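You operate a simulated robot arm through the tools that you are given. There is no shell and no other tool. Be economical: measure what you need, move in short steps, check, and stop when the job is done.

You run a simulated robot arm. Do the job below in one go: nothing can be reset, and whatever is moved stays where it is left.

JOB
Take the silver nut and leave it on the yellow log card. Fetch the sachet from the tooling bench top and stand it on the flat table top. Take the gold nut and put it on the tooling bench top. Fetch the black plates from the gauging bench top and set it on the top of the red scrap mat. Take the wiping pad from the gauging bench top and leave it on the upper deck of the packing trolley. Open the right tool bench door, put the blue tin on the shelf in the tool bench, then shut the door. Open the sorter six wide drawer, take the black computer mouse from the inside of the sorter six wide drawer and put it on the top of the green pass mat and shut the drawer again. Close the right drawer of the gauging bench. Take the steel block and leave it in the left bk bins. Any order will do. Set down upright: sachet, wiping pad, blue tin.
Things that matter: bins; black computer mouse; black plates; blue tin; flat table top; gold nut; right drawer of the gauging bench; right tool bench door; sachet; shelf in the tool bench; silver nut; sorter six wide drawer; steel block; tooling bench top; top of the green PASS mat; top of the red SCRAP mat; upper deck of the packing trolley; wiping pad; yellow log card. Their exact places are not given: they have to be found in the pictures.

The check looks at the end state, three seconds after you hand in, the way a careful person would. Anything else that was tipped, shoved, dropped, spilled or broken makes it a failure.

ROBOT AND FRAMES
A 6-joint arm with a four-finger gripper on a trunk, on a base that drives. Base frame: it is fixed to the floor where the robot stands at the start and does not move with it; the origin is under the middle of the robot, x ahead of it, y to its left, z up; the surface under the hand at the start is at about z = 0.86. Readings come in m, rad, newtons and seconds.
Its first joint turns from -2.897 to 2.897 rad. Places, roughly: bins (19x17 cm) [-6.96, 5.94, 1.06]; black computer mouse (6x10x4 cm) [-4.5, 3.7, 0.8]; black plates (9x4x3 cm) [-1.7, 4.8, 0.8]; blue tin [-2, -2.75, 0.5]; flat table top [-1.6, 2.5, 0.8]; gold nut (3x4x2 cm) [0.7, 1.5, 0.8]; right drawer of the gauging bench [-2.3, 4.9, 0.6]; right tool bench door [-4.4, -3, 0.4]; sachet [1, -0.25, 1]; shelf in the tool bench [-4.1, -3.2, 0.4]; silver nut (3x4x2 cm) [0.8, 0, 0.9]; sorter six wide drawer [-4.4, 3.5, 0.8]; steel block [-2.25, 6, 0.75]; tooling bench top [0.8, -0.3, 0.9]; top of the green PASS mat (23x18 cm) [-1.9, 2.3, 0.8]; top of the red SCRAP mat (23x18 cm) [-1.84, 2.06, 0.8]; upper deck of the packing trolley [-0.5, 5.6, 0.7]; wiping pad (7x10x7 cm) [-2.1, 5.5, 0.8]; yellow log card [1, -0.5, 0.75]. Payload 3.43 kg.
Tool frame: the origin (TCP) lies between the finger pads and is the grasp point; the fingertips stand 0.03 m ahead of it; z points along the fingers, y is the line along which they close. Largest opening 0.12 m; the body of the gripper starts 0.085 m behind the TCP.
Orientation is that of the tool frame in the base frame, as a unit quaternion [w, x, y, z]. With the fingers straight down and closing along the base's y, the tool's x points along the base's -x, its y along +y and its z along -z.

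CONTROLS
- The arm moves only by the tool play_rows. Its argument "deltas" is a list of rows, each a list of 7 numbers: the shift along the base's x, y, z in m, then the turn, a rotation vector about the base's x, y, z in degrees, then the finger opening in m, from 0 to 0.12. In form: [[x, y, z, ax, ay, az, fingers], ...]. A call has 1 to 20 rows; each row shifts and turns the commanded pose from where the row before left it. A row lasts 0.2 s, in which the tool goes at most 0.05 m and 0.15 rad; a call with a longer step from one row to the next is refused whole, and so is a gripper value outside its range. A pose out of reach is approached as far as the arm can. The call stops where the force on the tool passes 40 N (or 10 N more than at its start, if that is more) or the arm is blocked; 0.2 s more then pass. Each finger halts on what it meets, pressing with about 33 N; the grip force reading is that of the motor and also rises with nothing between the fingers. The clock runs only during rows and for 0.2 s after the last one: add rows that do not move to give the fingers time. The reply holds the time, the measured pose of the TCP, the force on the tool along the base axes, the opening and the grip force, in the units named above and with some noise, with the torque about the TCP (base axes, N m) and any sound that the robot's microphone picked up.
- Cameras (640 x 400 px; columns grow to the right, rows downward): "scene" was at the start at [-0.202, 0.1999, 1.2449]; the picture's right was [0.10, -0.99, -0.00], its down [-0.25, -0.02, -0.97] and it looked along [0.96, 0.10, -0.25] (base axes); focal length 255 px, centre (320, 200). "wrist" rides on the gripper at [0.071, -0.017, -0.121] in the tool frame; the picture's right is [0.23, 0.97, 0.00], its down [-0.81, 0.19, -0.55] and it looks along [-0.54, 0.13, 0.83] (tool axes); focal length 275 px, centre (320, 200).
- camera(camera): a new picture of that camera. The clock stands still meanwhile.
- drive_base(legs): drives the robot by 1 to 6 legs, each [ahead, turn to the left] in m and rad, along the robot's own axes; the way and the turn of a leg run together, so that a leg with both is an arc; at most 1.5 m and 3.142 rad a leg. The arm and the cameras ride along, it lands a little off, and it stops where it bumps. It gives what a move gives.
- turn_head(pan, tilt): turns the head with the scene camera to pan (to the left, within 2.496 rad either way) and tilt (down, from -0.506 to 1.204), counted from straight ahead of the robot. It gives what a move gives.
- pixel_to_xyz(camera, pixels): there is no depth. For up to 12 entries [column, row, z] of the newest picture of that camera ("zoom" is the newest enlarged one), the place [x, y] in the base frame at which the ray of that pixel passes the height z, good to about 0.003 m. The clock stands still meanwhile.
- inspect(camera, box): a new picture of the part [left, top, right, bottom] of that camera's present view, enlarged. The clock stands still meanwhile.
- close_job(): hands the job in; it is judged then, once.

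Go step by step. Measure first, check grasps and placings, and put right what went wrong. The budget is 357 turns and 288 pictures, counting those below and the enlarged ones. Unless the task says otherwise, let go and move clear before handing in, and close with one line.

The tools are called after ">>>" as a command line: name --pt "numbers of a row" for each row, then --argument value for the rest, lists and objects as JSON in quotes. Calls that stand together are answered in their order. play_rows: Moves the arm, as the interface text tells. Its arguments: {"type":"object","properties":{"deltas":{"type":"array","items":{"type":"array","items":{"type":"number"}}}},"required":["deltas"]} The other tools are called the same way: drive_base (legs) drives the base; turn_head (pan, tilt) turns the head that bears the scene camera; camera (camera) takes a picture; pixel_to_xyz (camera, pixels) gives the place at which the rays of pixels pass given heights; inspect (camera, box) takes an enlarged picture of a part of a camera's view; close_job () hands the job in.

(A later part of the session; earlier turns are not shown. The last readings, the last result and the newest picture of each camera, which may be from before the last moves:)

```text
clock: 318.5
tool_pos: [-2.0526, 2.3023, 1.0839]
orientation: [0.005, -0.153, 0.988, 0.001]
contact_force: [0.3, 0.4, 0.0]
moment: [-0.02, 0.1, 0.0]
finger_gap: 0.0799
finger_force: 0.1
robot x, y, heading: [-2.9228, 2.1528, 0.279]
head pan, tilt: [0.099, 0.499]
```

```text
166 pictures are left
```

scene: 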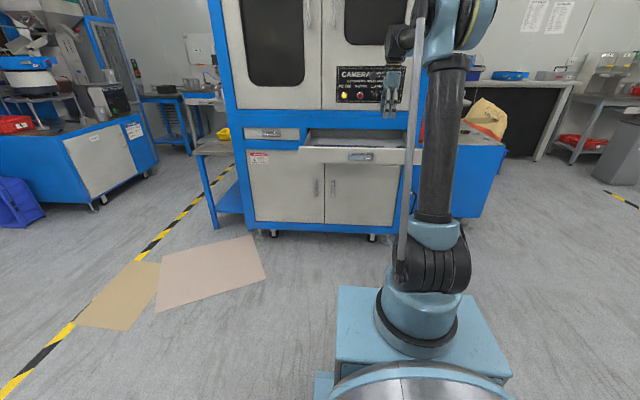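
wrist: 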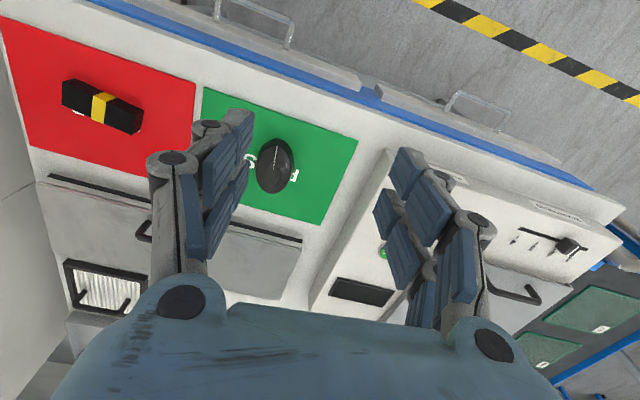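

The mouse sits on the green mat. I retract and drive back to the sorter to push its drawer shut.

>>> play_rows --pt "-0.045 0 0.02 0 0 0 0.04" --pt "-0.045 0 0.02 0 0 0 0.02" --pt "-0.045 0 0.02 0 0 0 0.0" --pt "-0.045 0 0.02 0 0 0 0.0" --pt "-0.045 0 0.0 0 0 0 0.0" --pt "-0.045 0 0.0 0 0 0 0.0" --pt "-0.045 0 0.0 0 0 0 0.0"

>>> drive_base --legs '[[0, 1.355], [0.85, 0], [0.85, 0], [0, 1.68]]'

>>> camera --camera "wrist"

>>> camera --camera "scene"

```text
clock: 320.1
tool_pos: [-2.3708, 2.3044, 1.164]
orientation: [0.006, -0.153, 0.988, 0.001]
contact_force: [1.3, 0.4, -1.2]
moment: [-0.03, 0.08, -0.02]
finger_gap: 0.0
finger_force: 33.6
robot x, y, heading: [-2.9295, 2.1507, 0.28]
head pan, tilt: [0.099, 0.499]
```

```text
clock: 337.2
tool_pos: [-3.5565, 3.756, 1.164]
orientation: [0.001, 0.995, 0.098, -0.007]
contact_force: [-0.2, 0.9, 0.0]
moment: [-0.02, -0.01, 0.03]
finger_gap: 0.0
finger_force: 33.0
robot x, y, heading: [-2.993, 3.8559, -2.973]
head pan, tilt: [0.099, 0.499]
```

```text
165 pictures are left
```

wrist: 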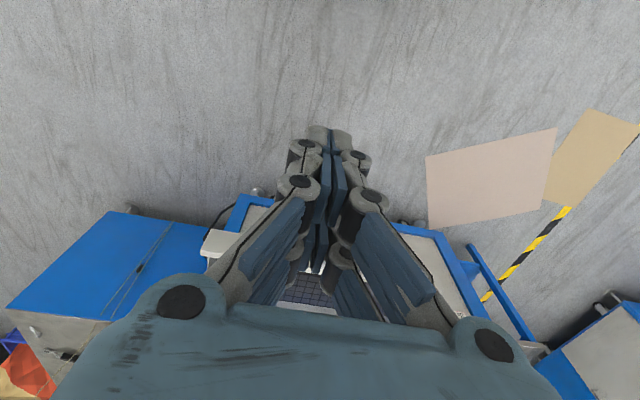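

```text
164 pictures are left
```

scene: 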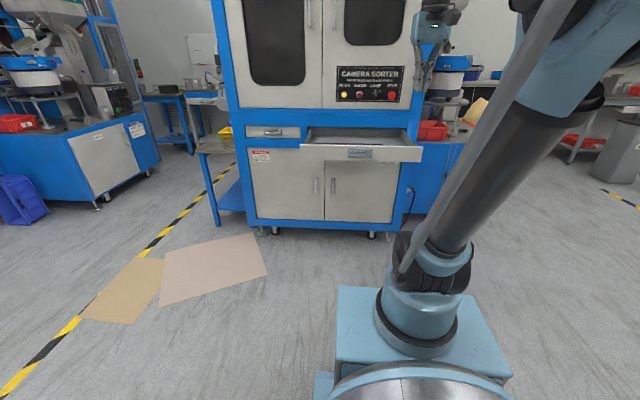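

>>> drive_base --legs '[[0.22, 0]]'

>>> camera --camera "wrist"

```text
clock: 338.9
tool_pos: [-3.7587, 3.7219, 1.1712]
orientation: [0.002, 0.995, 0.098, -0.013]
contact_force: [0.1, 0.2, 0.1]
moment: [0.0, -0.02, -0.01]
finger_gap: 0.0002
finger_force: 33.1
robot x, y, heading: [-3.2039, 3.8188, -2.971]
head pan, tilt: [0.099, 0.499]
```

```text
163 pictures are left
```

wrist: 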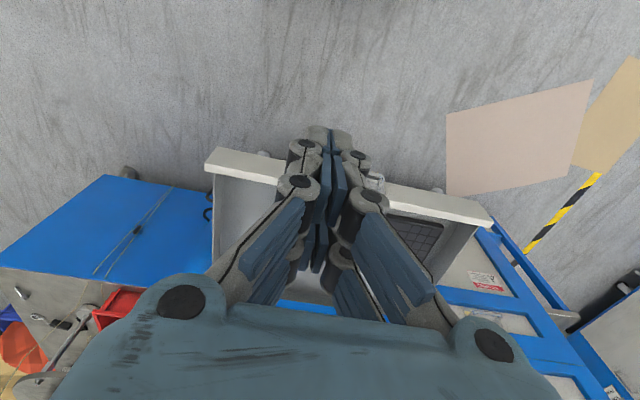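

>>> pixel_to_xyz --camera "wrist" --pixels '[[378, 172, 0.822], [380, 188, 0.822], [206, 160, 0.86], [490, 215, 0.86]]'

>>> play_rows --pt "-0.01 -0.045 0 0 -0.9 0 0" --pt "-0.01 -0.045 0 0 -0.6 0 0" --pt "-0.01 -0.045 0 0 0 0 0" --pt "0 0 -0.045 0 0 0 0" --pt "0 0 -0.045 0 0 0 0" --pt "0 0 -0.045 0 0 0 0"

>>> camera --camera "wrist"

```text
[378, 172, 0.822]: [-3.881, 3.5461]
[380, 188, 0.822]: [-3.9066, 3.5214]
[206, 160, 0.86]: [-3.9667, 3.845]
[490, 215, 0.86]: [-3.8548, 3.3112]
```

```text
clock: 340.3
tool_pos: [-3.7715, 3.5878, 1.0407]
orientation: [0.002, 0.995, 0.098, -0.006]
contact_force: [-0.2, 0.5, -0.4]
moment: [0.0, -0.01, -0.02]
finger_gap: 0.0001
finger_force: 33.0
robot x, y, heading: [-3.2085, 3.8191, -2.971]
head pan, tilt: [0.099, 0.499]
```

```text
162 pictures are left
```

wrist: 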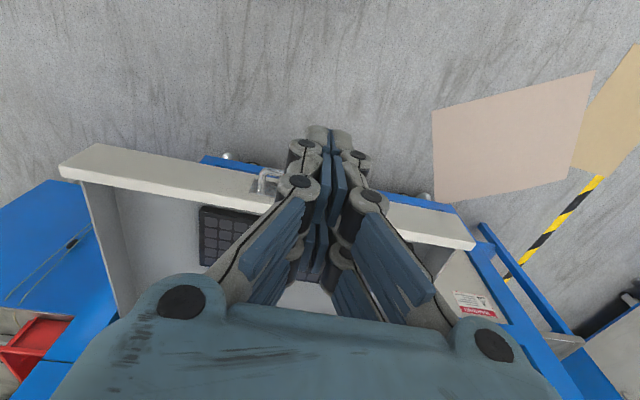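

>>> pixel_to_xyz --camera "wrist" --pixels '[[262, 172, 0.822], [265, 188, 0.822], [62, 165, 0.86], [472, 245, 0.86]]'

>>> inspect --camera "wrist" --box '[200, 120, 420, 260]'

```text
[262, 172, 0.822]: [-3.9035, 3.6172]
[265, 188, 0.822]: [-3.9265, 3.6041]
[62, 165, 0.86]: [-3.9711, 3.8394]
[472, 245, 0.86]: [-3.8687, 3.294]
```

```text
2.86 times, centred on (310, 190) of wrist
```

zoom: 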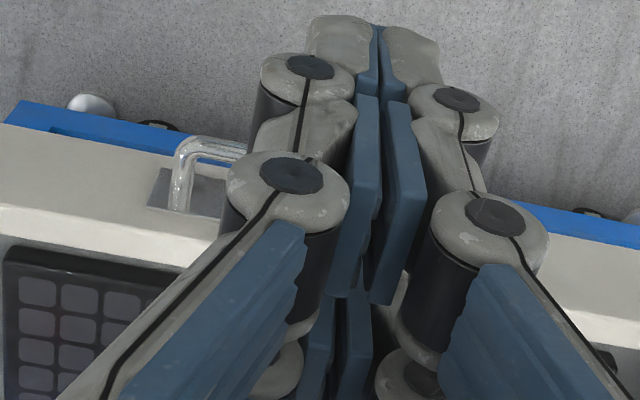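

The handle is centred at about (-3.89, 3.575). I go down in front of it and push it in.

>>> play_rows --pt "0 0 -0.045 0 0 0 0" --pt "0 0 -0.045 0 0 0 0" --pt "0 0 -0.045 0 0 0 0" --pt "0 0 -0.045 0 0 0 0" --pt "0 0 -0.022 0 0 0 0" --pt "-0.035 -0.0068 0 0 0 0 0" --pt "-0.03 -0.006 0 0 0 0 0" --pt "-0.03 -0.006 0 0 0 0 0" --pt "-0.03 -0.006 0 0 0 0 0" --pt "-0.03 -0.006 0 0 0 0 0"

>>> camera --camera "wrist"

```text
clock: 342.5
tool_pos: [-3.9291, 3.5581, 0.84]
orientation: [0.003, 0.995, 0.097, -0.006]
contact_force: [0.5, 0.0, 0.3]
moment: [0.01, 0.01, -0.04]
finger_gap: 0.0
finger_force: 33.5
robot x, y, heading: [-3.2058, 3.8174, -2.97]
head pan, tilt: [0.099, 0.499]
```

```text
160 pictures are left
```

wrist: 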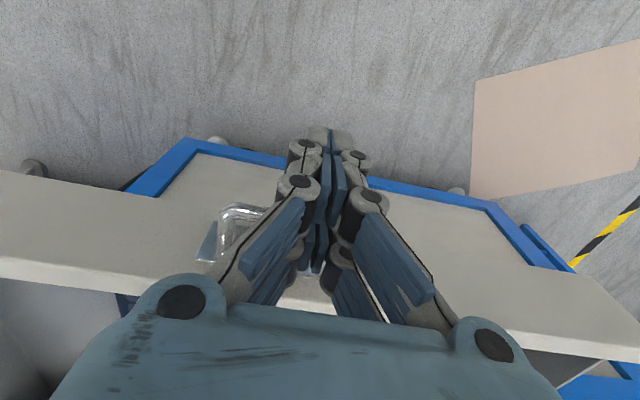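

>>> play_rows --pt "-0.03 -0.006 0 0 0 0 0" --pt "-0.03 -0.006 0 0 0 0 0" --pt "-0.03 -0.006 0 0 0 0 0" --pt "-0.03 -0.006 0 0 0 0 0" --pt "-0.03 -0.006 0 0 0 0 0" --pt "-0.03 -0.006 0 0 0 0 0" --pt "-0.03 -0.006 0 0 0 0 0" --pt "-0.03 -0.006 0 0 0 0 0"

>>> camera --camera "wrist"

>>> camera --camera "scene"

```text
clock: 344.3
tool_pos: [-4.1686, 3.5105, 0.8406]
orientation: [0.002, 0.995, 0.097, -0.005]
contact_force: [-0.5, -0.2, 1.5]
moment: [-0.01, 0.03, 0.02]
finger_gap: 0.0
finger_force: 33.3
robot x, y, heading: [-3.2034, 3.8223, -2.973]
head pan, tilt: [0.099, 0.499]
```

```text
159 pictures are left
```

wrist: 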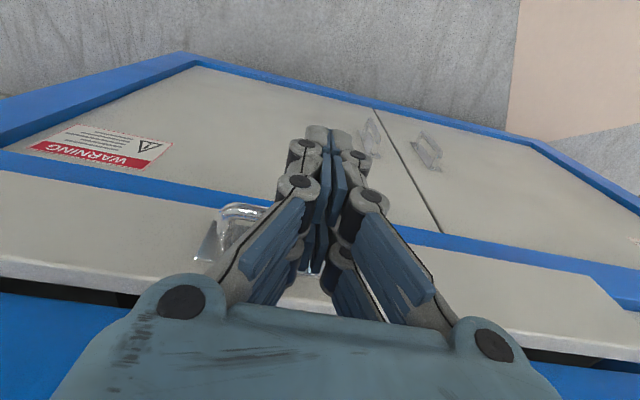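

```text
158 pictures are left
```

scene: 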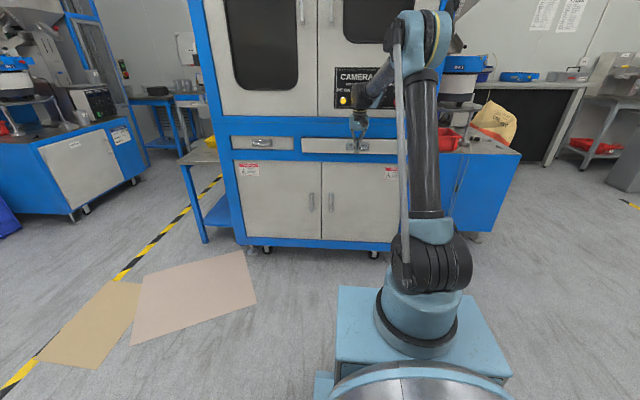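

>>> play_rows --pt "-0.025 -0.005 0 0 0 0 0" --pt "-0.025 -0.005 0 0 0 0 0" --pt "-0.01 -0.002 0 0 0 0 0" --pt "-0.006 -0.001 0 0 0 0 0" --pt "0 0 0 0 0 0 0"

>>> play_rows --pt "-0.005 -0.001 0 0 0 0 0" --pt "-0.005 -0.001 0 0 0 0 0" --pt "-0.005 -0.001 0 0 0 0 0" --pt "-0.005 -0.001 0 0 0 0 0"

>>> camera --camera "wrist"

```text
clock: 345.0
tool_pos: [-4.2044, 3.5014, 0.8503]
orientation: [0.002, 0.995, 0.098, -0.008]
contact_force: [-1.6, -0.7, -2.0]
moment: [0.11, -0.23, -0.01]
finger_gap: 0.0004
finger_force: 33.6
robot x, y, heading: [-3.2091, 3.8219, -2.968]
head pan, tilt: [0.099, 0.499]
stopped in row 3: the force on the tool passed its limit at 72 N (the readings are from after the stop); the commanded pose is now the measured one
```

```text
clock: 345.8
tool_pos: [-4.2049, 3.5024, 0.8621]
orientation: [0.002, 0.995, 0.097, -0.012]
contact_force: [-2.5, -0.5, -3.1]
moment: [0.08, -0.23, 0.0]
finger_gap: 0.0
finger_force: 33.9
robot x, y, heading: [-3.2076, 3.8199, -2.972]
head pan, tilt: [0.099, 0.499]
stopped in row 3: the force on the tool passed its limit at 59 N (the readings are from after the stop); the commanded pose is now the measured one
```

```text
157 pictures are left
```

wrist: 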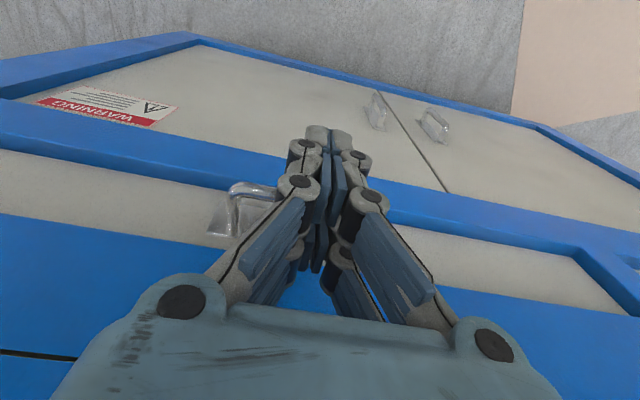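

The drawer is flush and shut. I back off, then drive to the left side of the gauging bench.

>>> play_rows --pt "0.03 0.005 0.01 0 0 0 0" --pt "0.04 0.005 0.02 0 0 0 0" --pt "0.04 0.01 0.025 0 0 0 0" --pt "0.04 0.01 0.025 0 0 0 0" --pt "0.04 0.01 0.025 0 0 0 0" --pt "0.04 0.01 0.025 0 0 0 0" --pt "0.04 0.015 0.025 0 0 0 0" --pt "0.04 0.015 0.025 0 0 0 0" --pt "0.04 0.015 0.025 0 0 0 0" --pt "0.04 0.015 0.025 0 0 0 0" --pt "0.04 0.015 0.025 0 0 0 0"

>>> drive_base --legs '[[0, -1.8], [0.45, 0], [0.45, 0], [0, -1.25]]'

>>> turn_head --pan 0.0 --tilt 0.5

>>> camera --camera "scene"

>>> camera --camera "wrist"

```text
clock: 348.2
tool_pos: [-3.7774, 3.6266, 1.121]
orientation: [0.002, 0.995, 0.097, -0.012]
contact_force: [-0.4, 0.3, -0.6]
moment: [0.0, -0.07, -0.01]
finger_gap: 0.0
finger_force: 33.1
robot x, y, heading: [-3.2032, 3.8199, -2.975]
head pan, tilt: [0.099, 0.499]
```

```text
clock: 361.6
tool_pos: [-2.6465, 4.9656, 1.1205]
orientation: [0.011, -0.154, 0.988, 0.002]
contact_force: [-0.2, 0.4, 0.1]
moment: [-0.01, -0.02, 0.01]
finger_gap: 0.0
finger_force: 33.5
robot x, y, heading: [-3.1932, 4.7183, 0.279]
head pan, tilt: [0.099, 0.499]
```

```text
clock: 362.3
tool_pos: [-2.6595, 4.961, 1.1269]
orientation: [0.017, -0.154, 0.988, 0.003]
contact_force: [0.5, 0.1, -0.4]
moment: [-0.01, 0.04, 0.01]
finger_gap: 0.0
finger_force: 33.3
robot x, y, heading: [-3.1939, 4.7242, 0.287]
head pan, tilt: [0.0, 0.499]
```

```text
156 pictures are left
```

scene: 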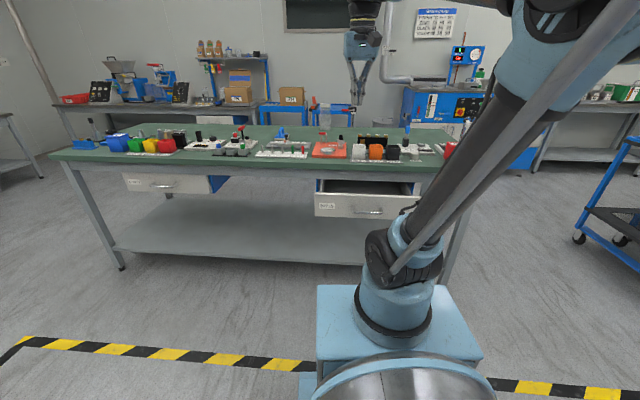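

```text
155 pictures are left
```

wrist: 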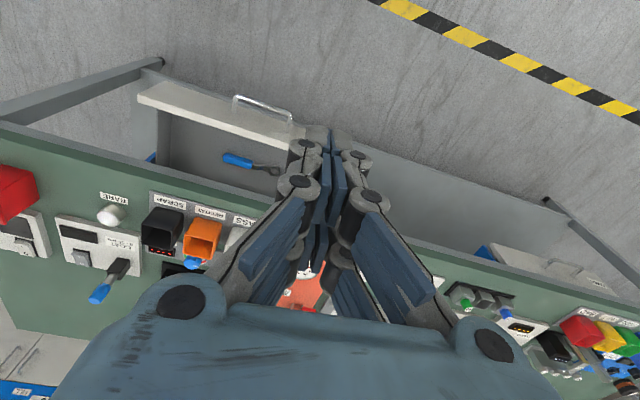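

>>> pixel_to_xyz --camera "scene" --pixels '[[316, 190, 0.7], [316, 190, 0.65], [365, 212, 0.65], [365, 212, 0.6], [320, 150, 0.8], [445, 170, 0.8], [60, 157, 0.8]]'

>>> pixel_to_xyz --camera "wrist" --pixels '[[140, 95, 0.7], [300, 140, 0.7], [300, 140, 0.65], [265, 100, 0.65], [265, 100, 0.6], [140, 95, 0.65], [305, 230, 0.8]]'

>>> inspect --camera "scene" --box '[280, 100, 480, 240]'

```text
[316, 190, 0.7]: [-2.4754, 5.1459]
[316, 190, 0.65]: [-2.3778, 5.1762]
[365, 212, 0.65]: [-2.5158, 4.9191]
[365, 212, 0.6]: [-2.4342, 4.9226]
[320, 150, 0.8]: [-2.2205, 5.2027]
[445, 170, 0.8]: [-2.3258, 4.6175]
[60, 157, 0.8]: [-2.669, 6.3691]
```

```text
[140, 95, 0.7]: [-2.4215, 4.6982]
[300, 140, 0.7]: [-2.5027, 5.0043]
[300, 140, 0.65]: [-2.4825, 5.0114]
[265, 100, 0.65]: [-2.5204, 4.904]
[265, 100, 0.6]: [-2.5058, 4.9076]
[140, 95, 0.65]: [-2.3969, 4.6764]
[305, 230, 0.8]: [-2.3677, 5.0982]
```

```text
2.86 times, centred on (380, 170) of scene
```

zoom: 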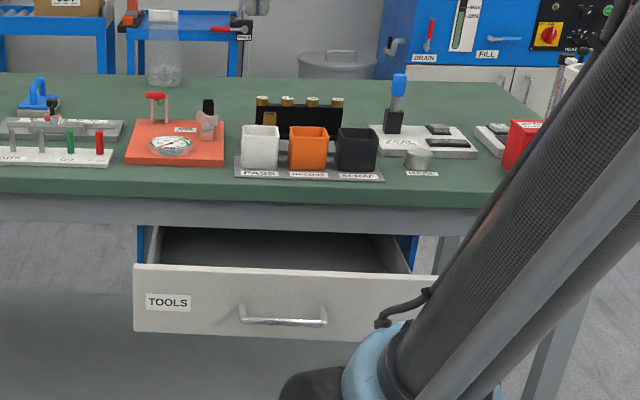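

The TOOLS drawer's handle bar is at about (-2.52, 4.913, 0.65), to be pushed along (0.97, 0.25). I back up 0.2 m, come down in front of it and push.

>>> drive_base --legs '[[-0.2, 0]]'

>>> play_rows --pt "0.04 -0.002 0 -0.6 1.8 0 0" --pt "0.04 -0.002 0 0 0 0 0" --pt "0.04 -0.002 0 0 0 0 0" --pt "0.04 -0.002 0 0 0 0 0" --pt "0.03 -0.002 0 0 0 0 0" --pt "0.03 0 -0.02 0 0 0 0" --pt "0 0 -0.045 0 0 0 0" --pt "0 0 -0.045 0 0 0 0" --pt "0 0 -0.045 0 0 0 0"

>>> camera --camera "wrist"

```text
clock: 363.9
tool_pos: [-2.8534, 4.9063, 1.1263]
orientation: [0.016, -0.154, 0.988, 0.004]
contact_force: [0.0, 0.3, -0.1]
moment: [0.02, 0.0, -0.02]
finger_gap: 0.0
finger_force: 32.8
robot x, y, heading: [-3.3874, 4.6626, 0.285]
head pan, tilt: [0.0, 0.499]
```

```text
clock: 365.9
tool_pos: [-2.6466, 4.8923, 0.9778]
orientation: [0.007, -0.154, 0.988, 0.002]
contact_force: [-0.5, -0.2, -0.5]
moment: [0.06, 0.0, 0.04]
finger_gap: 0.0
finger_force: 34.0
robot x, y, heading: [-3.3909, 4.6628, 0.284]
head pan, tilt: [0.0, 0.499]
```

```text
153 pictures are left
```

wrist: 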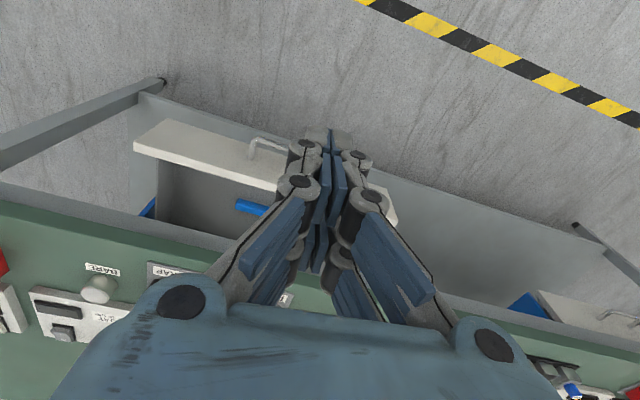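

>>> play_rows --pt "0 0 -0.045 0 0 0 0" --pt "0 0 -0.045 0 0 0 0" --pt "0 0 -0.045 0 0 0 0" --pt "0 0 -0.045 0 0 0 0" --pt "0 0 -0.045 0 0 0 0" --pt "0 0 -0.045 0 0 0 0" --pt "0 0 -0.042 0 0 0 0" --pt "0.03 0.006 0 0 0 0 0" --pt "0.03 0.008 0 0 0 0 0" --pt "0.03 0.008 0 0 0 0 0" --pt "0.03 0.008 0 0 0 0 0"

>>> camera --camera "wrist"

>>> camera --camera "scene"

```text
clock: 368.3
tool_pos: [-2.5284, 4.9202, 0.6665]
orientation: [0.007, -0.154, 0.988, 0.002]
contact_force: [-0.9, 0.0, 0.3]
moment: [-0.02, -0.05, -0.01]
finger_gap: 0.0
finger_force: 33.4
robot x, y, heading: [-3.3874, 4.6669, 0.275]
head pan, tilt: [0.0, 0.499]
```

```text
152 pictures are left
```

wrist: 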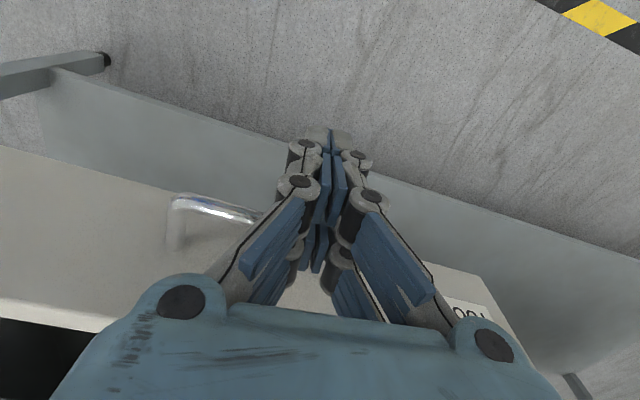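

```text
151 pictures are left
```

scene: 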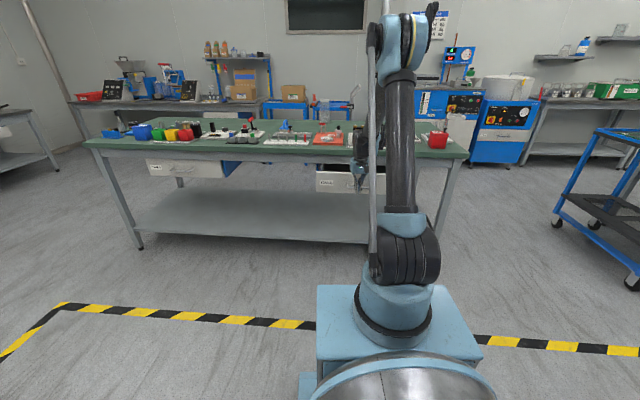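

>>> play_rows --pt "0.03 0.008 0 0 0 0 0" --pt "0.03 0.008 0 0 0 0 0" --pt "0.03 0.008 0 0 0 0 0" --pt "0 0 0 0 0 0 0"

>>> camera --camera "wrist"

>>> camera --camera "scene"

```text
clock: 369.3
tool_pos: [-2.435, 4.9466, 0.6672]
orientation: [0.007, -0.154, 0.988, 0.002]
contact_force: [-0.9, -0.3, -0.5]
moment: [-0.03, -0.02, 0.0]
finger_gap: 0.0
finger_force: 33.3
robot x, y, heading: [-3.3896, 4.6622, 0.276]
head pan, tilt: [0.0, 0.499]
```

```text
150 pictures are left
```

wrist: 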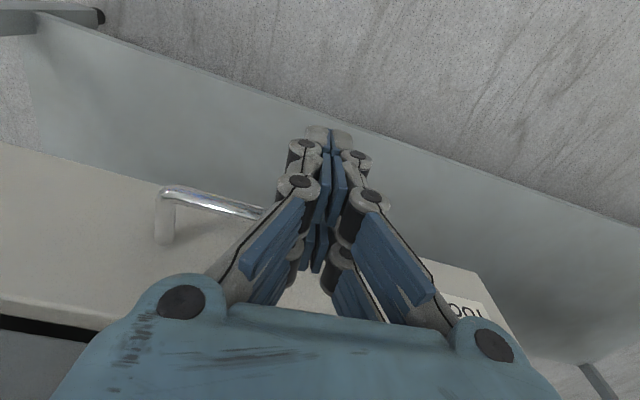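

```text
149 pictures are left
```

scene: 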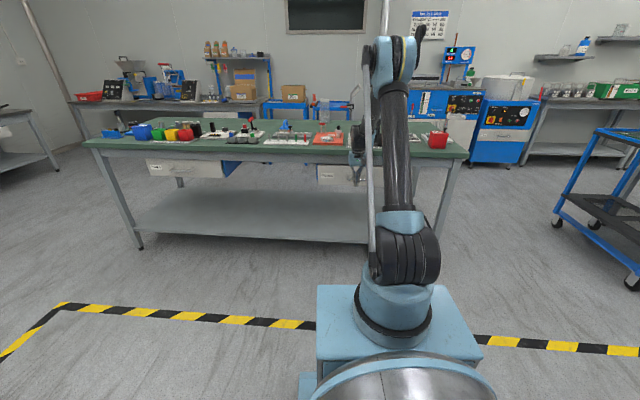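

>>> pixel_to_xyz --camera "scene" --pixels '[[148, 160, 0.695], [222, 163, 0.695], [318, 166, 0.695], [85, 145, 0.8], [470, 157, 0.8], [230, 152, 0.8], [316, 153, 0.8], [240, 163, 0.72]]'

>>> inspect --camera "scene" --box '[130, 110, 400, 210]'

```text
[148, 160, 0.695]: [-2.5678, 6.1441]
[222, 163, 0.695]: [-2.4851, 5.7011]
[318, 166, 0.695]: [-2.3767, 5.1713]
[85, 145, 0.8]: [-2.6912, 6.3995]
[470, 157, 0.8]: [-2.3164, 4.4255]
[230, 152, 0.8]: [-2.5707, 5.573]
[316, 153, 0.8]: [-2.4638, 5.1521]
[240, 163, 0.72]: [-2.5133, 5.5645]
```

```text
2.37 times, centred on (265, 160) of scene
```

zoom: 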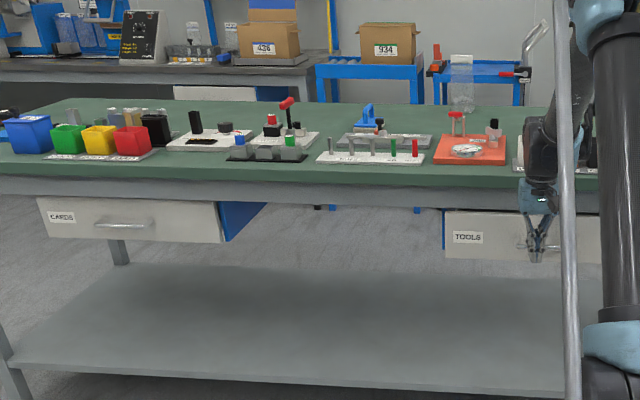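

The closed CARDS drawer suggests about 2–3 cm more to go, and the hand is now at the bench edge. I back off slightly and tilt the fingers forward so the body stays clear, then finish the push.

>>> play_rows --pt "-0.035 -0.01 0 0 0 0 0" --pt "-0.01 -0.003 -0.005 2.2 -7.7 0 0" --pt "-0.01 -0.003 0 2.2 -7.7 0 0" --pt "0 0 0 2.2 -7.7 0 0" --pt "0 0 0 2.2 -7.7 0 0" --pt "0 0 0 2.2 -7.7 0 0" --pt "0 0 0 2.2 -7.7 0 0"

>>> camera --camera "wrist"

>>> inspect --camera "scene" --box '[280, 90, 480, 220]'

```text
clock: 370.9
tool_pos: [-2.4922, 4.9314, 0.6622]
orientation: [0.41, -0.141, 0.899, 0.052]
contact_force: [0.0, -0.1, -0.1]
moment: [0.05, 0.02, 0.02]
finger_gap: 0.0
finger_force: 33.7
robot x, y, heading: [-3.3859, 4.6639, 0.284]
head pan, tilt: [0.0, 0.499]
```

```text
147 pictures are left
```

wrist: 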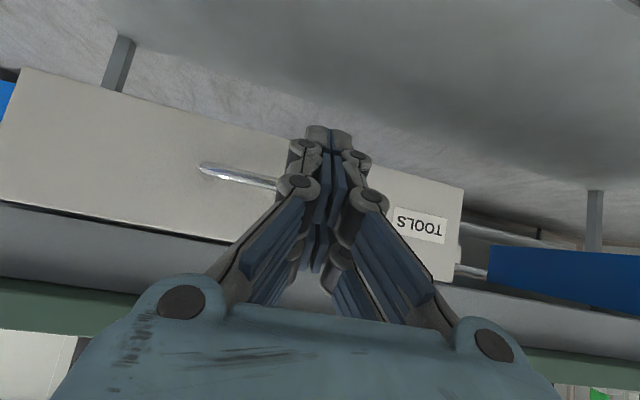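

```text
3.08 times, centred on (380, 155) of scene
```

zoom: 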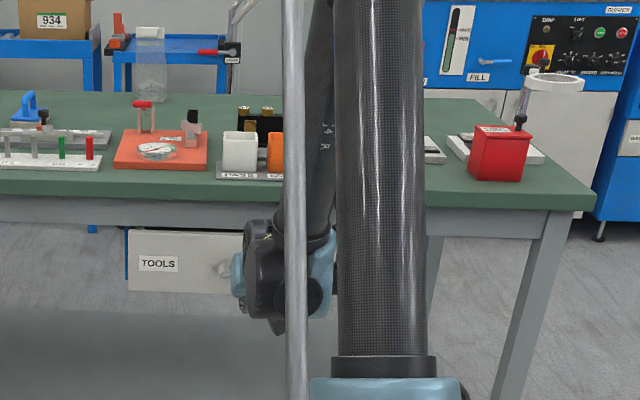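

The rails show a gap between the front and the blue housing. I push on.

>>> play_rows --pt "0.025 0.007 0 0 0 0 0" --pt "0.025 0.007 0 0 0 0 0" --pt "0.02 0.0055 0 0 0 0 0" --pt "0.02 0.0055 0 0 0 0 0" --pt "0 0 0 0 0 0 0"

>>> camera --camera "wrist"

```text
clock: 372.1
tool_pos: [-2.4021, 4.955, 0.661]
orientation: [0.41, -0.141, 0.9, 0.052]
contact_force: [0.4, -0.5, -0.2]
moment: [-0.01, 0.03, 0.03]
finger_gap: 0.0002
finger_force: 33.1
robot x, y, heading: [-3.3874, 4.6612, 0.281]
head pan, tilt: [0.0, 0.499]
```

```text
145 pictures are left
```

wrist: 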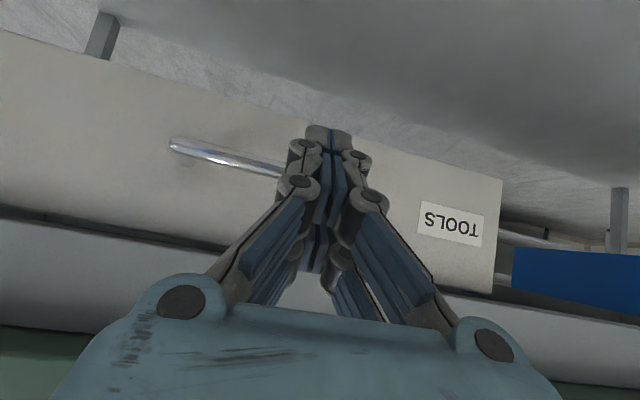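

>>> play_rows --pt "0.015 0.004 0 0 0 0 0" --pt "0.015 0.004 0 0 0 0 0" --pt "0.015 0.004 0 0 0 0 0" --pt "0.01 0.003 0 0 0 0 0" --pt "0.01 0.003 0 0 0 0 0" --pt "0.01 0.003 0 0 0 0 0" --pt "0.01 0.003 0 0 0 0 0"

>>> camera --camera "wrist"

>>> camera --camera "scene"

```text
clock: 372.6
tool_pos: [-2.3989, 4.9568, 0.6713]
orientation: [0.414, -0.141, 0.898, 0.053]
contact_force: [1.1, 0.5, -1.9]
moment: [-0.02, -0.03, 0.04]
finger_gap: 0.0
finger_force: 33.3
robot x, y, heading: [-3.3896, 4.6632, 0.286]
head pan, tilt: [0.0, 0.499]
stopped in row 2: the force on the tool passed its limit at 70 N (the readings are from after the stop); the commanded pose is now the measured one
```

```text
144 pictures are left
```

wrist: 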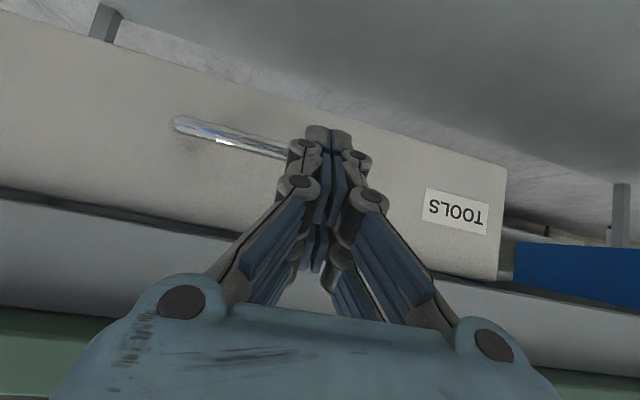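

```text
143 pictures are left
```

scene: 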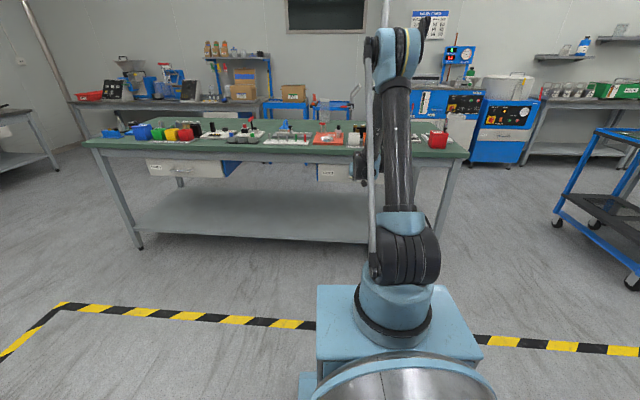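

It stopped against 70 N. I back off and compare with the other drawer.

>>> play_rows --pt "-0.04 -0.011 0 0 0 0 0" --pt "-0.04 -0.011 0 0 0 0 0" --pt "-0.04 -0.011 0 0 0 0 0" --pt "-0.04 -0.011 0 0 0 0 0" --pt "-0.03 -0.008 0.03 0 0 0 0" --pt "-0.02 0 0.04 0 0 0 0" --pt "0 0 0.045 0 0 0 0" --pt "0 0 0.045 -2.2 7.7 0 0" --pt "0 0 0.045 -2.2 7.7 0 0" --pt "0 0 0.045 -2.2 7.7 0 0" --pt "0 0 0.045 -2.2 7.7 0 0" --pt "0 0 0.045 -2.2 7.7 0 0" --pt "0 0 0.045 -2.2 7.7 0 0" --pt "0 0 0.04 0 0 0 0"

>>> inspect --camera "scene" --box '[120, 100, 480, 240]'

>>> camera --camera "wrist"

```text
clock: 375.6
tool_pos: [-2.6081, 4.9032, 1.0967]
orientation: [0.011, -0.155, 0.988, 0.003]
contact_force: [0.4, -0.2, -0.5]
moment: [0.0, 0.03, -0.01]
finger_gap: 0.0002
finger_force: 33.3
robot x, y, heading: [-3.3859, 4.6643, 0.284]
head pan, tilt: [0.0, 0.499]
```

```text
1.78 times, centred on (300, 170) of scene
```

zoom: 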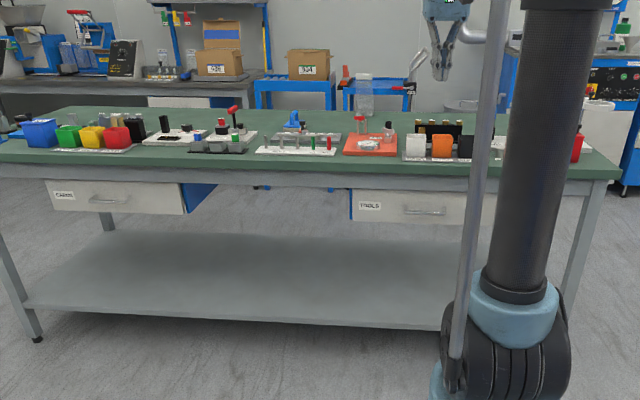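

```text
141 pictures are left
```

wrist: 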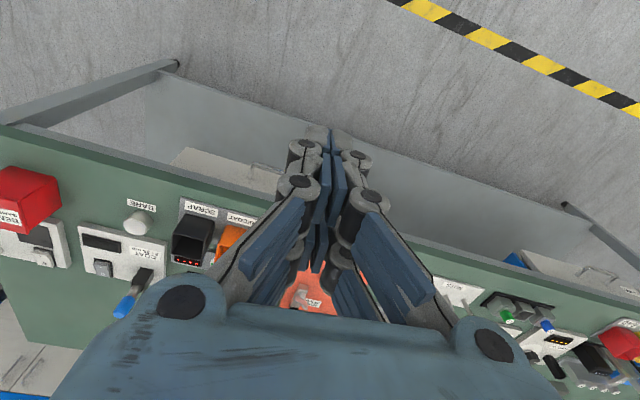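

>>> pixel_to_xyz --camera "zoom" --pixels '[[46, 181, 0.695], [180, 184, 0.695], [354, 188, 0.695], [465, 191, 0.695]]'

>>> inspect --camera "scene" --box '[300, 140, 420, 200]'

```text
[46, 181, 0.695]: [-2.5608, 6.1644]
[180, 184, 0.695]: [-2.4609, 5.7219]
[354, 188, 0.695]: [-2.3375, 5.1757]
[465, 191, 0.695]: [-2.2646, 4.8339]
```

```text
5.33 times, centred on (360, 170) of scene
```

zoom: 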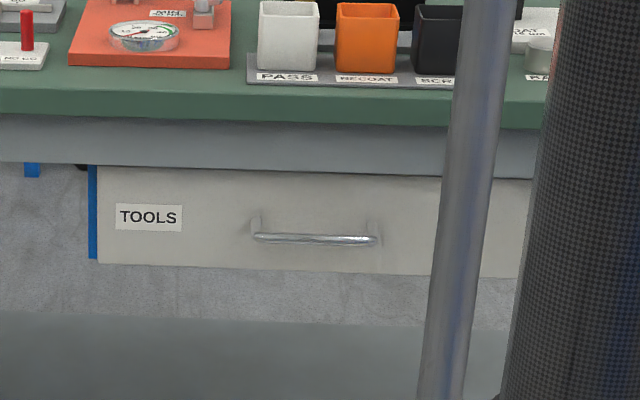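

The two drawer fronts are collinear, so the TOOLS drawer is shut. Next I move along the bench to find the steel block and wiping pad.

>>> drive_base --legs '[[0, 1.18], [1.0, 0], [0, -1.2]]'

>>> turn_head --pan 0.15 --tilt 0.5

>>> camera --camera "scene"

>>> camera --camera "wrist"

```text
clock: 387.5
tool_pos: [-2.4966, 5.8811, 1.0956]
orientation: [0.012, -0.144, 0.989, 0.002]
contact_force: [-0.1, 0.2, 0.0]
moment: [0.0, 0.02, 0.0]
finger_gap: 0.0002
finger_force: 33.2
robot x, y, heading: [-3.2828, 5.6686, 0.26]
head pan, tilt: [0.0, 0.499]
```

```text
clock: 388.2
tool_pos: [-2.5096, 5.8795, 1.1054]
orientation: [0.017, -0.145, 0.989, 0.003]
contact_force: [-0.2, 0.0, 0.0]
moment: [-0.01, -0.02, 0.0]
finger_gap: 0.0
finger_force: 33.3
robot x, y, heading: [-3.282, 5.6713, 0.259]
head pan, tilt: [0.15, 0.499]
```

```text
139 pictures are left
```

scene: 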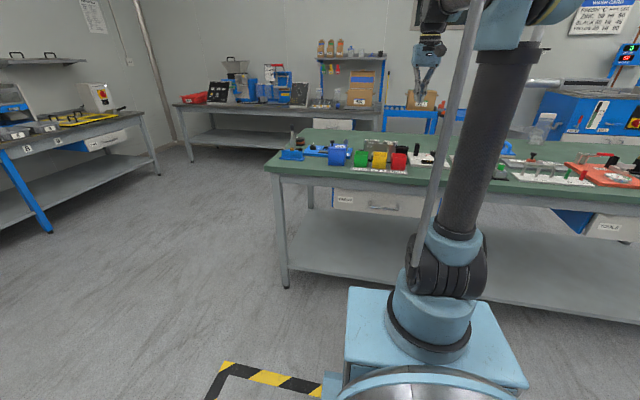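

```text
138 pictures are left
```

wrist: 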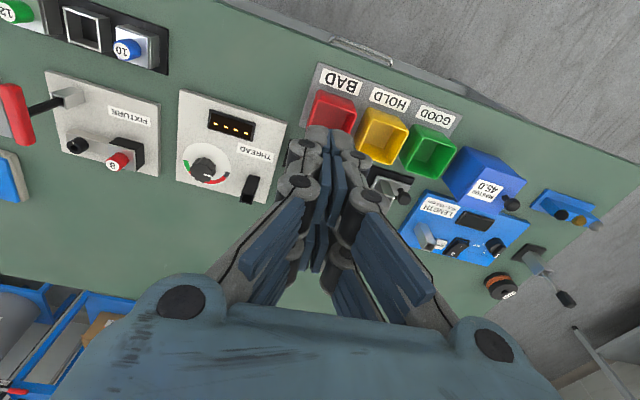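

>>> inspect --camera "wrist" --box '[340, 120, 640, 320]'

>>> pixel_to_xyz --camera "wrist" --pixels '[[427, 237, 0.82], [490, 185, 0.84], [535, 260, 0.82], [500, 288, 0.81], [383, 185, 0.82], [60, 185, 0.8], [10, 180, 0.8]]'

>>> inspect --camera "scene" --box '[260, 110, 640, 220]'

```text
2.00 times, centred on (490, 220) of wrist
```

zoom: 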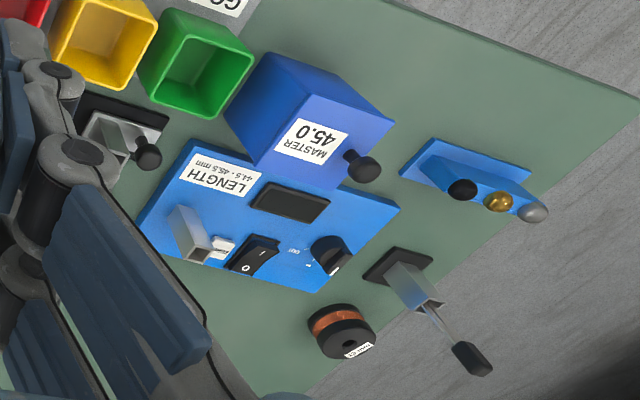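

```text
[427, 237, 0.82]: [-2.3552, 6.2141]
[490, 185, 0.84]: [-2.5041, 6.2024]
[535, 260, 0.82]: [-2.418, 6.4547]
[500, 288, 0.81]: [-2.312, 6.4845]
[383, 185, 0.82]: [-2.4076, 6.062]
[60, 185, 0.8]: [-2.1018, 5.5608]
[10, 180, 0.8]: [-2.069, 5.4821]
```

```text
1.68 times, centred on (450, 165) of scene
```

zoom: 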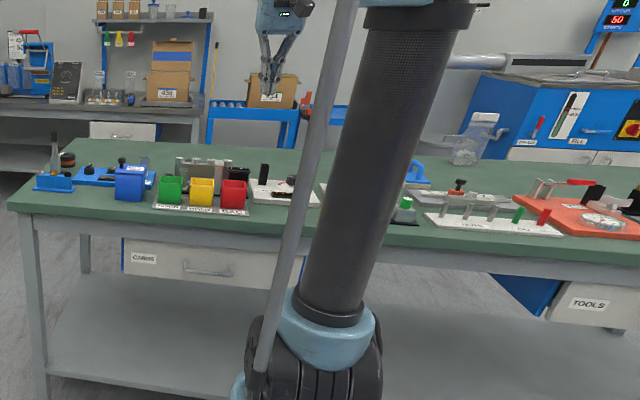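

A grey steel block stands behind the coloured bins. I move the hand back for a clear view of it.

>>> play_rows --pt "-0.04 -0.02 0.02 -0.5 1.9 0 0.06" --pt "-0.045 -0.02 0 0 0 0 0.1" --pt "-0.045 -0.02 0 0 0 0 0.12" --pt "-0.045 -0.02 0 0 0 0 0.12"

>>> camera --camera "wrist"

```text
clock: 389.2
tool_pos: [-2.6838, 5.8008, 1.1249]
orientation: [-0.001, -0.145, 0.989, 0.001]
contact_force: [0.3, 0.1, 0.0]
moment: [-0.03, 0.07, -0.03]
finger_gap: 0.1201
finger_force: 0.1
robot x, y, heading: [-3.2825, 5.6693, 0.268]
head pan, tilt: [0.15, 0.499]
```

```text
135 pictures are left
```

wrist: 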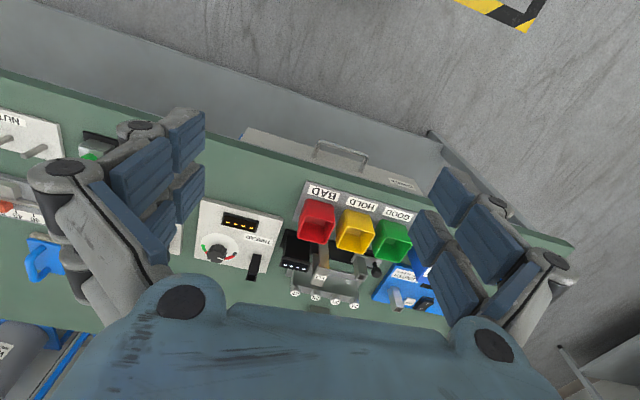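

>>> inspect --camera "wrist" --box '[260, 180, 440, 320]'

>>> pixel_to_xyz --camera "wrist" --pixels '[[338, 295, 0.8], [325, 270, 0.82], [355, 300, 0.8], [292, 290, 0.8], [340, 280, 0.84], [40, 262, 0.82]]'

```text
2.86 times, centred on (350, 250) of wrist
```

zoom: 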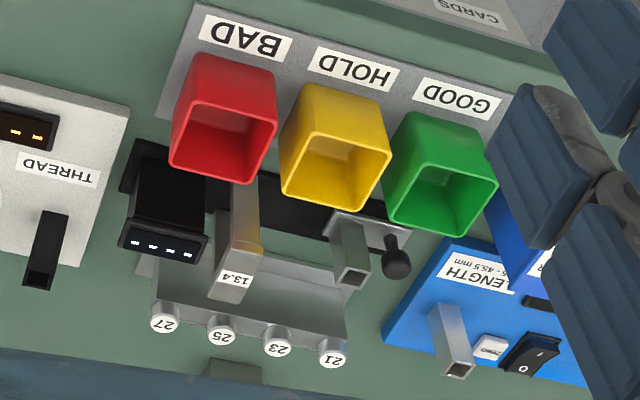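

```text
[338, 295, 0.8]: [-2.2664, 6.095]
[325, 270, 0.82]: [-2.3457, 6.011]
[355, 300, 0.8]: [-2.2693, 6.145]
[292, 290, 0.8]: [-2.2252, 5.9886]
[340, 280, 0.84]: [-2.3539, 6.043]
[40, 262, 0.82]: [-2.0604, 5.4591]
```

>>> play_rows --pt "0.045 0.01 0.02 0 0 0 0.12" --pt "0.045 0.01 0.02 0 0 0 0.12" --pt "0.045 0.01 0.02 0 0 0 0.12" --pt "0.045 0.01 0.02 0 0 0 0.12" --pt "0.045 0.01 0 0 0 0 0.12" --pt "0.045 0.01 0 0 0 0 0.12" --pt "0.045 0.01 0 0 0 0 0.12"

>>> camera --camera "wrist"

```text
refused: row 1 steps farther than a row can; nothing moved
```

```text
133 pictures are left
```

wrist: 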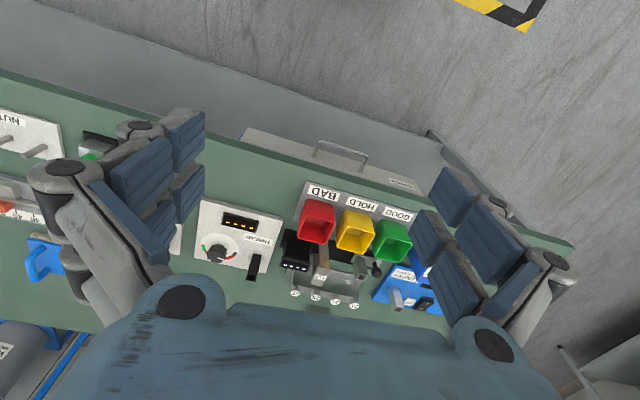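

>>> play_rows --pt "0.04 0.01 0.02 0 0 0 0.12" --pt "0.04 0.01 0.02 0 0 0 0.12" --pt "0.04 0.01 0.02 0 0 0 0.12" --pt "0.04 0.01 0.02 0 0 0 0.12" --pt "0.04 0.01 0 0 0 0 0.12" --pt "0.04 0.01 0 0 0 0 0.12"

>>> camera --camera "wrist"

```text
clock: 390.6
tool_pos: [-2.4425, 5.8563, 1.2043]
orientation: [0.0, -0.144, 0.99, 0.001]
contact_force: [-1.0, 0.3, 0.1]
moment: [0.03, -0.08, 0.02]
finger_gap: 0.1198
finger_force: 0.1
robot x, y, heading: [-3.2847, 5.6719, 0.263]
head pan, tilt: [0.15, 0.499]
```

```text
132 pictures are left
```

wrist: 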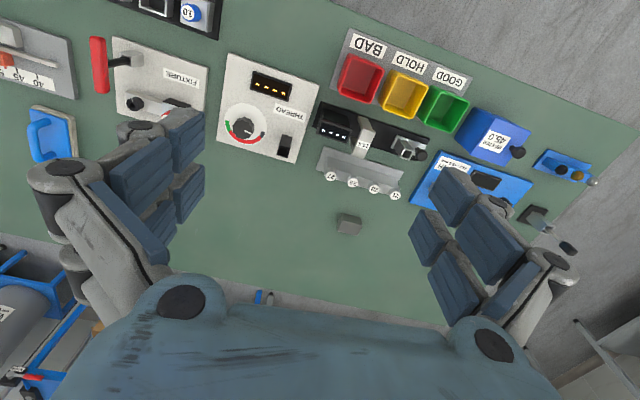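

The steel block stands free at (348,223), and the wiping pad is the blue piece at (52,138). I'll measure both.

>>> inspect --camera "wrist" --box '[310, 190, 390, 250]'

>>> pixel_to_xyz --camera "wrist" --pixels '[[348, 223, 0.8], [348, 223, 0.82], [336, 230, 0.81], [362, 224, 0.81], [345, 213, 0.81], [52, 138, 0.81], [35, 110, 0.8], [72, 160, 0.8]]'

>>> inspect --camera "wrist" --box '[0, 80, 120, 190]'

```text
6.67 times, centred on (350, 220) of wrist
```

zoom: 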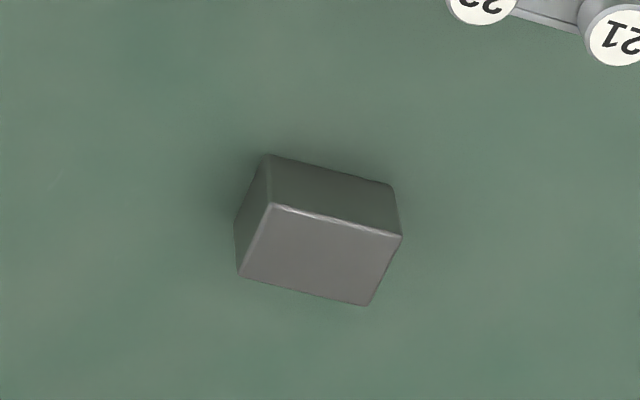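

```text
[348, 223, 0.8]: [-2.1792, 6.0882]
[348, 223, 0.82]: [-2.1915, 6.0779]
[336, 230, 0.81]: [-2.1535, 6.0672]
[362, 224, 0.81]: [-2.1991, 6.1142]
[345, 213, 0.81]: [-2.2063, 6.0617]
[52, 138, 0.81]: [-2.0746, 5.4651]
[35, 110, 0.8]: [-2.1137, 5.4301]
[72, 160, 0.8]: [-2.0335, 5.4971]
```

```text
3.64 times, centred on (60, 135) of wrist
```

zoom: 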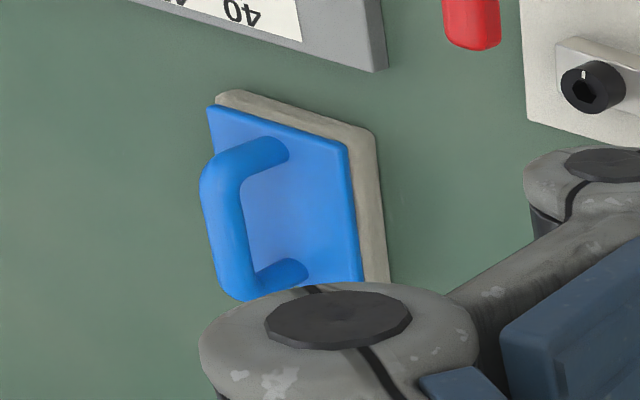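

>>> pixel_to_xyz --camera "wrist" --pixels '[[341.9, 213.2, 0.803], [342.8, 220.75, 0.82], [342.8, 220.75, 0.83], [361, 217.7, 0.803], [362.3, 225.2, 0.82], [356.7, 235.7, 0.825], [338, 231.2, 0.825], [362.3, 225.2, 0.825]]'

```text
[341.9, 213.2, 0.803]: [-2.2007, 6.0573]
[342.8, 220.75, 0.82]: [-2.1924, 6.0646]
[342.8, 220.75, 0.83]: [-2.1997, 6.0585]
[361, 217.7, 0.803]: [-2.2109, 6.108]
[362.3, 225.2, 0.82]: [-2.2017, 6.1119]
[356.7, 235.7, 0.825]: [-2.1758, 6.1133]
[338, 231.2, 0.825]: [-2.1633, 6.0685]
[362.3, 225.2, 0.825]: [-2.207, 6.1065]
```

The block's top is at z≈0.83, centre (-2.19, 6.083), and the fingers already line up with its 4.6 cm side. I creep 0.12 m closer to keep well within reach.

>>> drive_base --legs '[[0.12, 0]]'

>>> camera --camera "wrist"

```text
clock: 391.9
tool_pos: [-2.3227, 5.8888, 1.2031]
orientation: [0.0, -0.145, 0.989, 0.001]
contact_force: [-1.0, 0.0, -0.2]
moment: [0.03, -0.03, 0.0]
finger_gap: 0.12
finger_force: 0.0
robot x, y, heading: [-3.1663, 5.7021, 0.266]
head pan, tilt: [0.15, 0.499]
```

```text
129 pictures are left
```

wrist: 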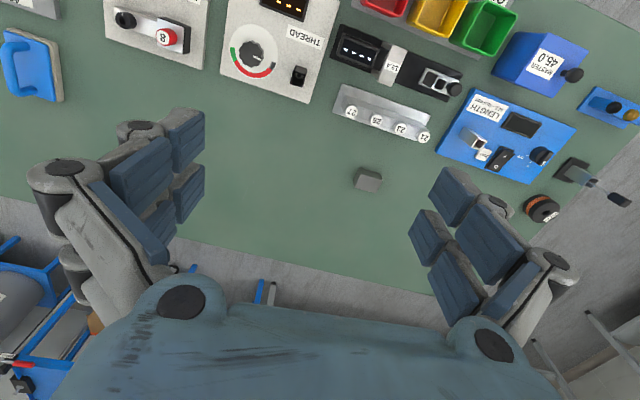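

>>> play_rows --pt "0.026 0.039 0 0 0 0 0.1" --pt "0.026 0.039 0 0 0 0 0.08" --pt "0.026 0.039 0 0 0 0 0.075" --pt "0.026 0.039 0 0 0 0 0.075" --pt "0.026 0.038 0 0 0 0 0.075" --pt "0 0 -0.045 0 0 0 0.075" --pt "0 0 -0.045 0 0 0 0.075" --pt "0 0 -0.045 0 0 0 0.075" --pt "0 0 -0.045 0 0 0 0.075" --pt "0 0 0 0 0 0 0.075"

>>> camera --camera "wrist"

```text
clock: 394.1
tool_pos: [-2.2046, 6.0779, 1.0324]
orientation: [0.006, -0.145, 0.989, 0.002]
contact_force: [-0.3, 0.4, 0.4]
moment: [0.02, 0.0, -0.01]
finger_gap: 0.0752
finger_force: 0.0
robot x, y, heading: [-3.1669, 5.7031, 0.263]
head pan, tilt: [0.15, 0.499]
```

```text
128 pictures are left
```

wrist: 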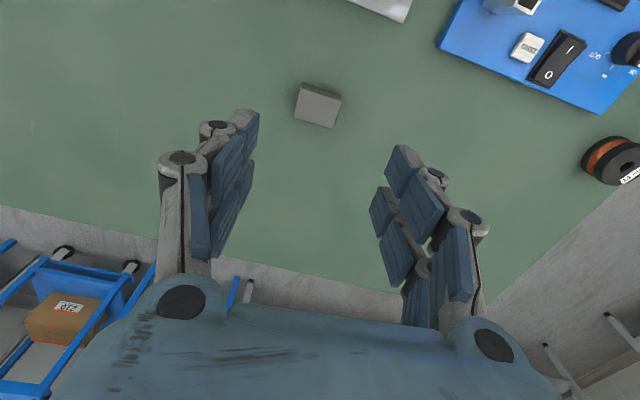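

>>> pixel_to_xyz --camera "wrist" --pixels '[[318, 107, 0.83], [304, 88, 0.83], [341, 97, 0.83], [332, 127, 0.83], [294, 116, 0.83]]'

```text
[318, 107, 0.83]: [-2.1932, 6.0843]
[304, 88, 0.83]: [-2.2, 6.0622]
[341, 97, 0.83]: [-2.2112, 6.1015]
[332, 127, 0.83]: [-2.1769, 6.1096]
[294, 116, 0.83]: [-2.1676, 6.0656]
```

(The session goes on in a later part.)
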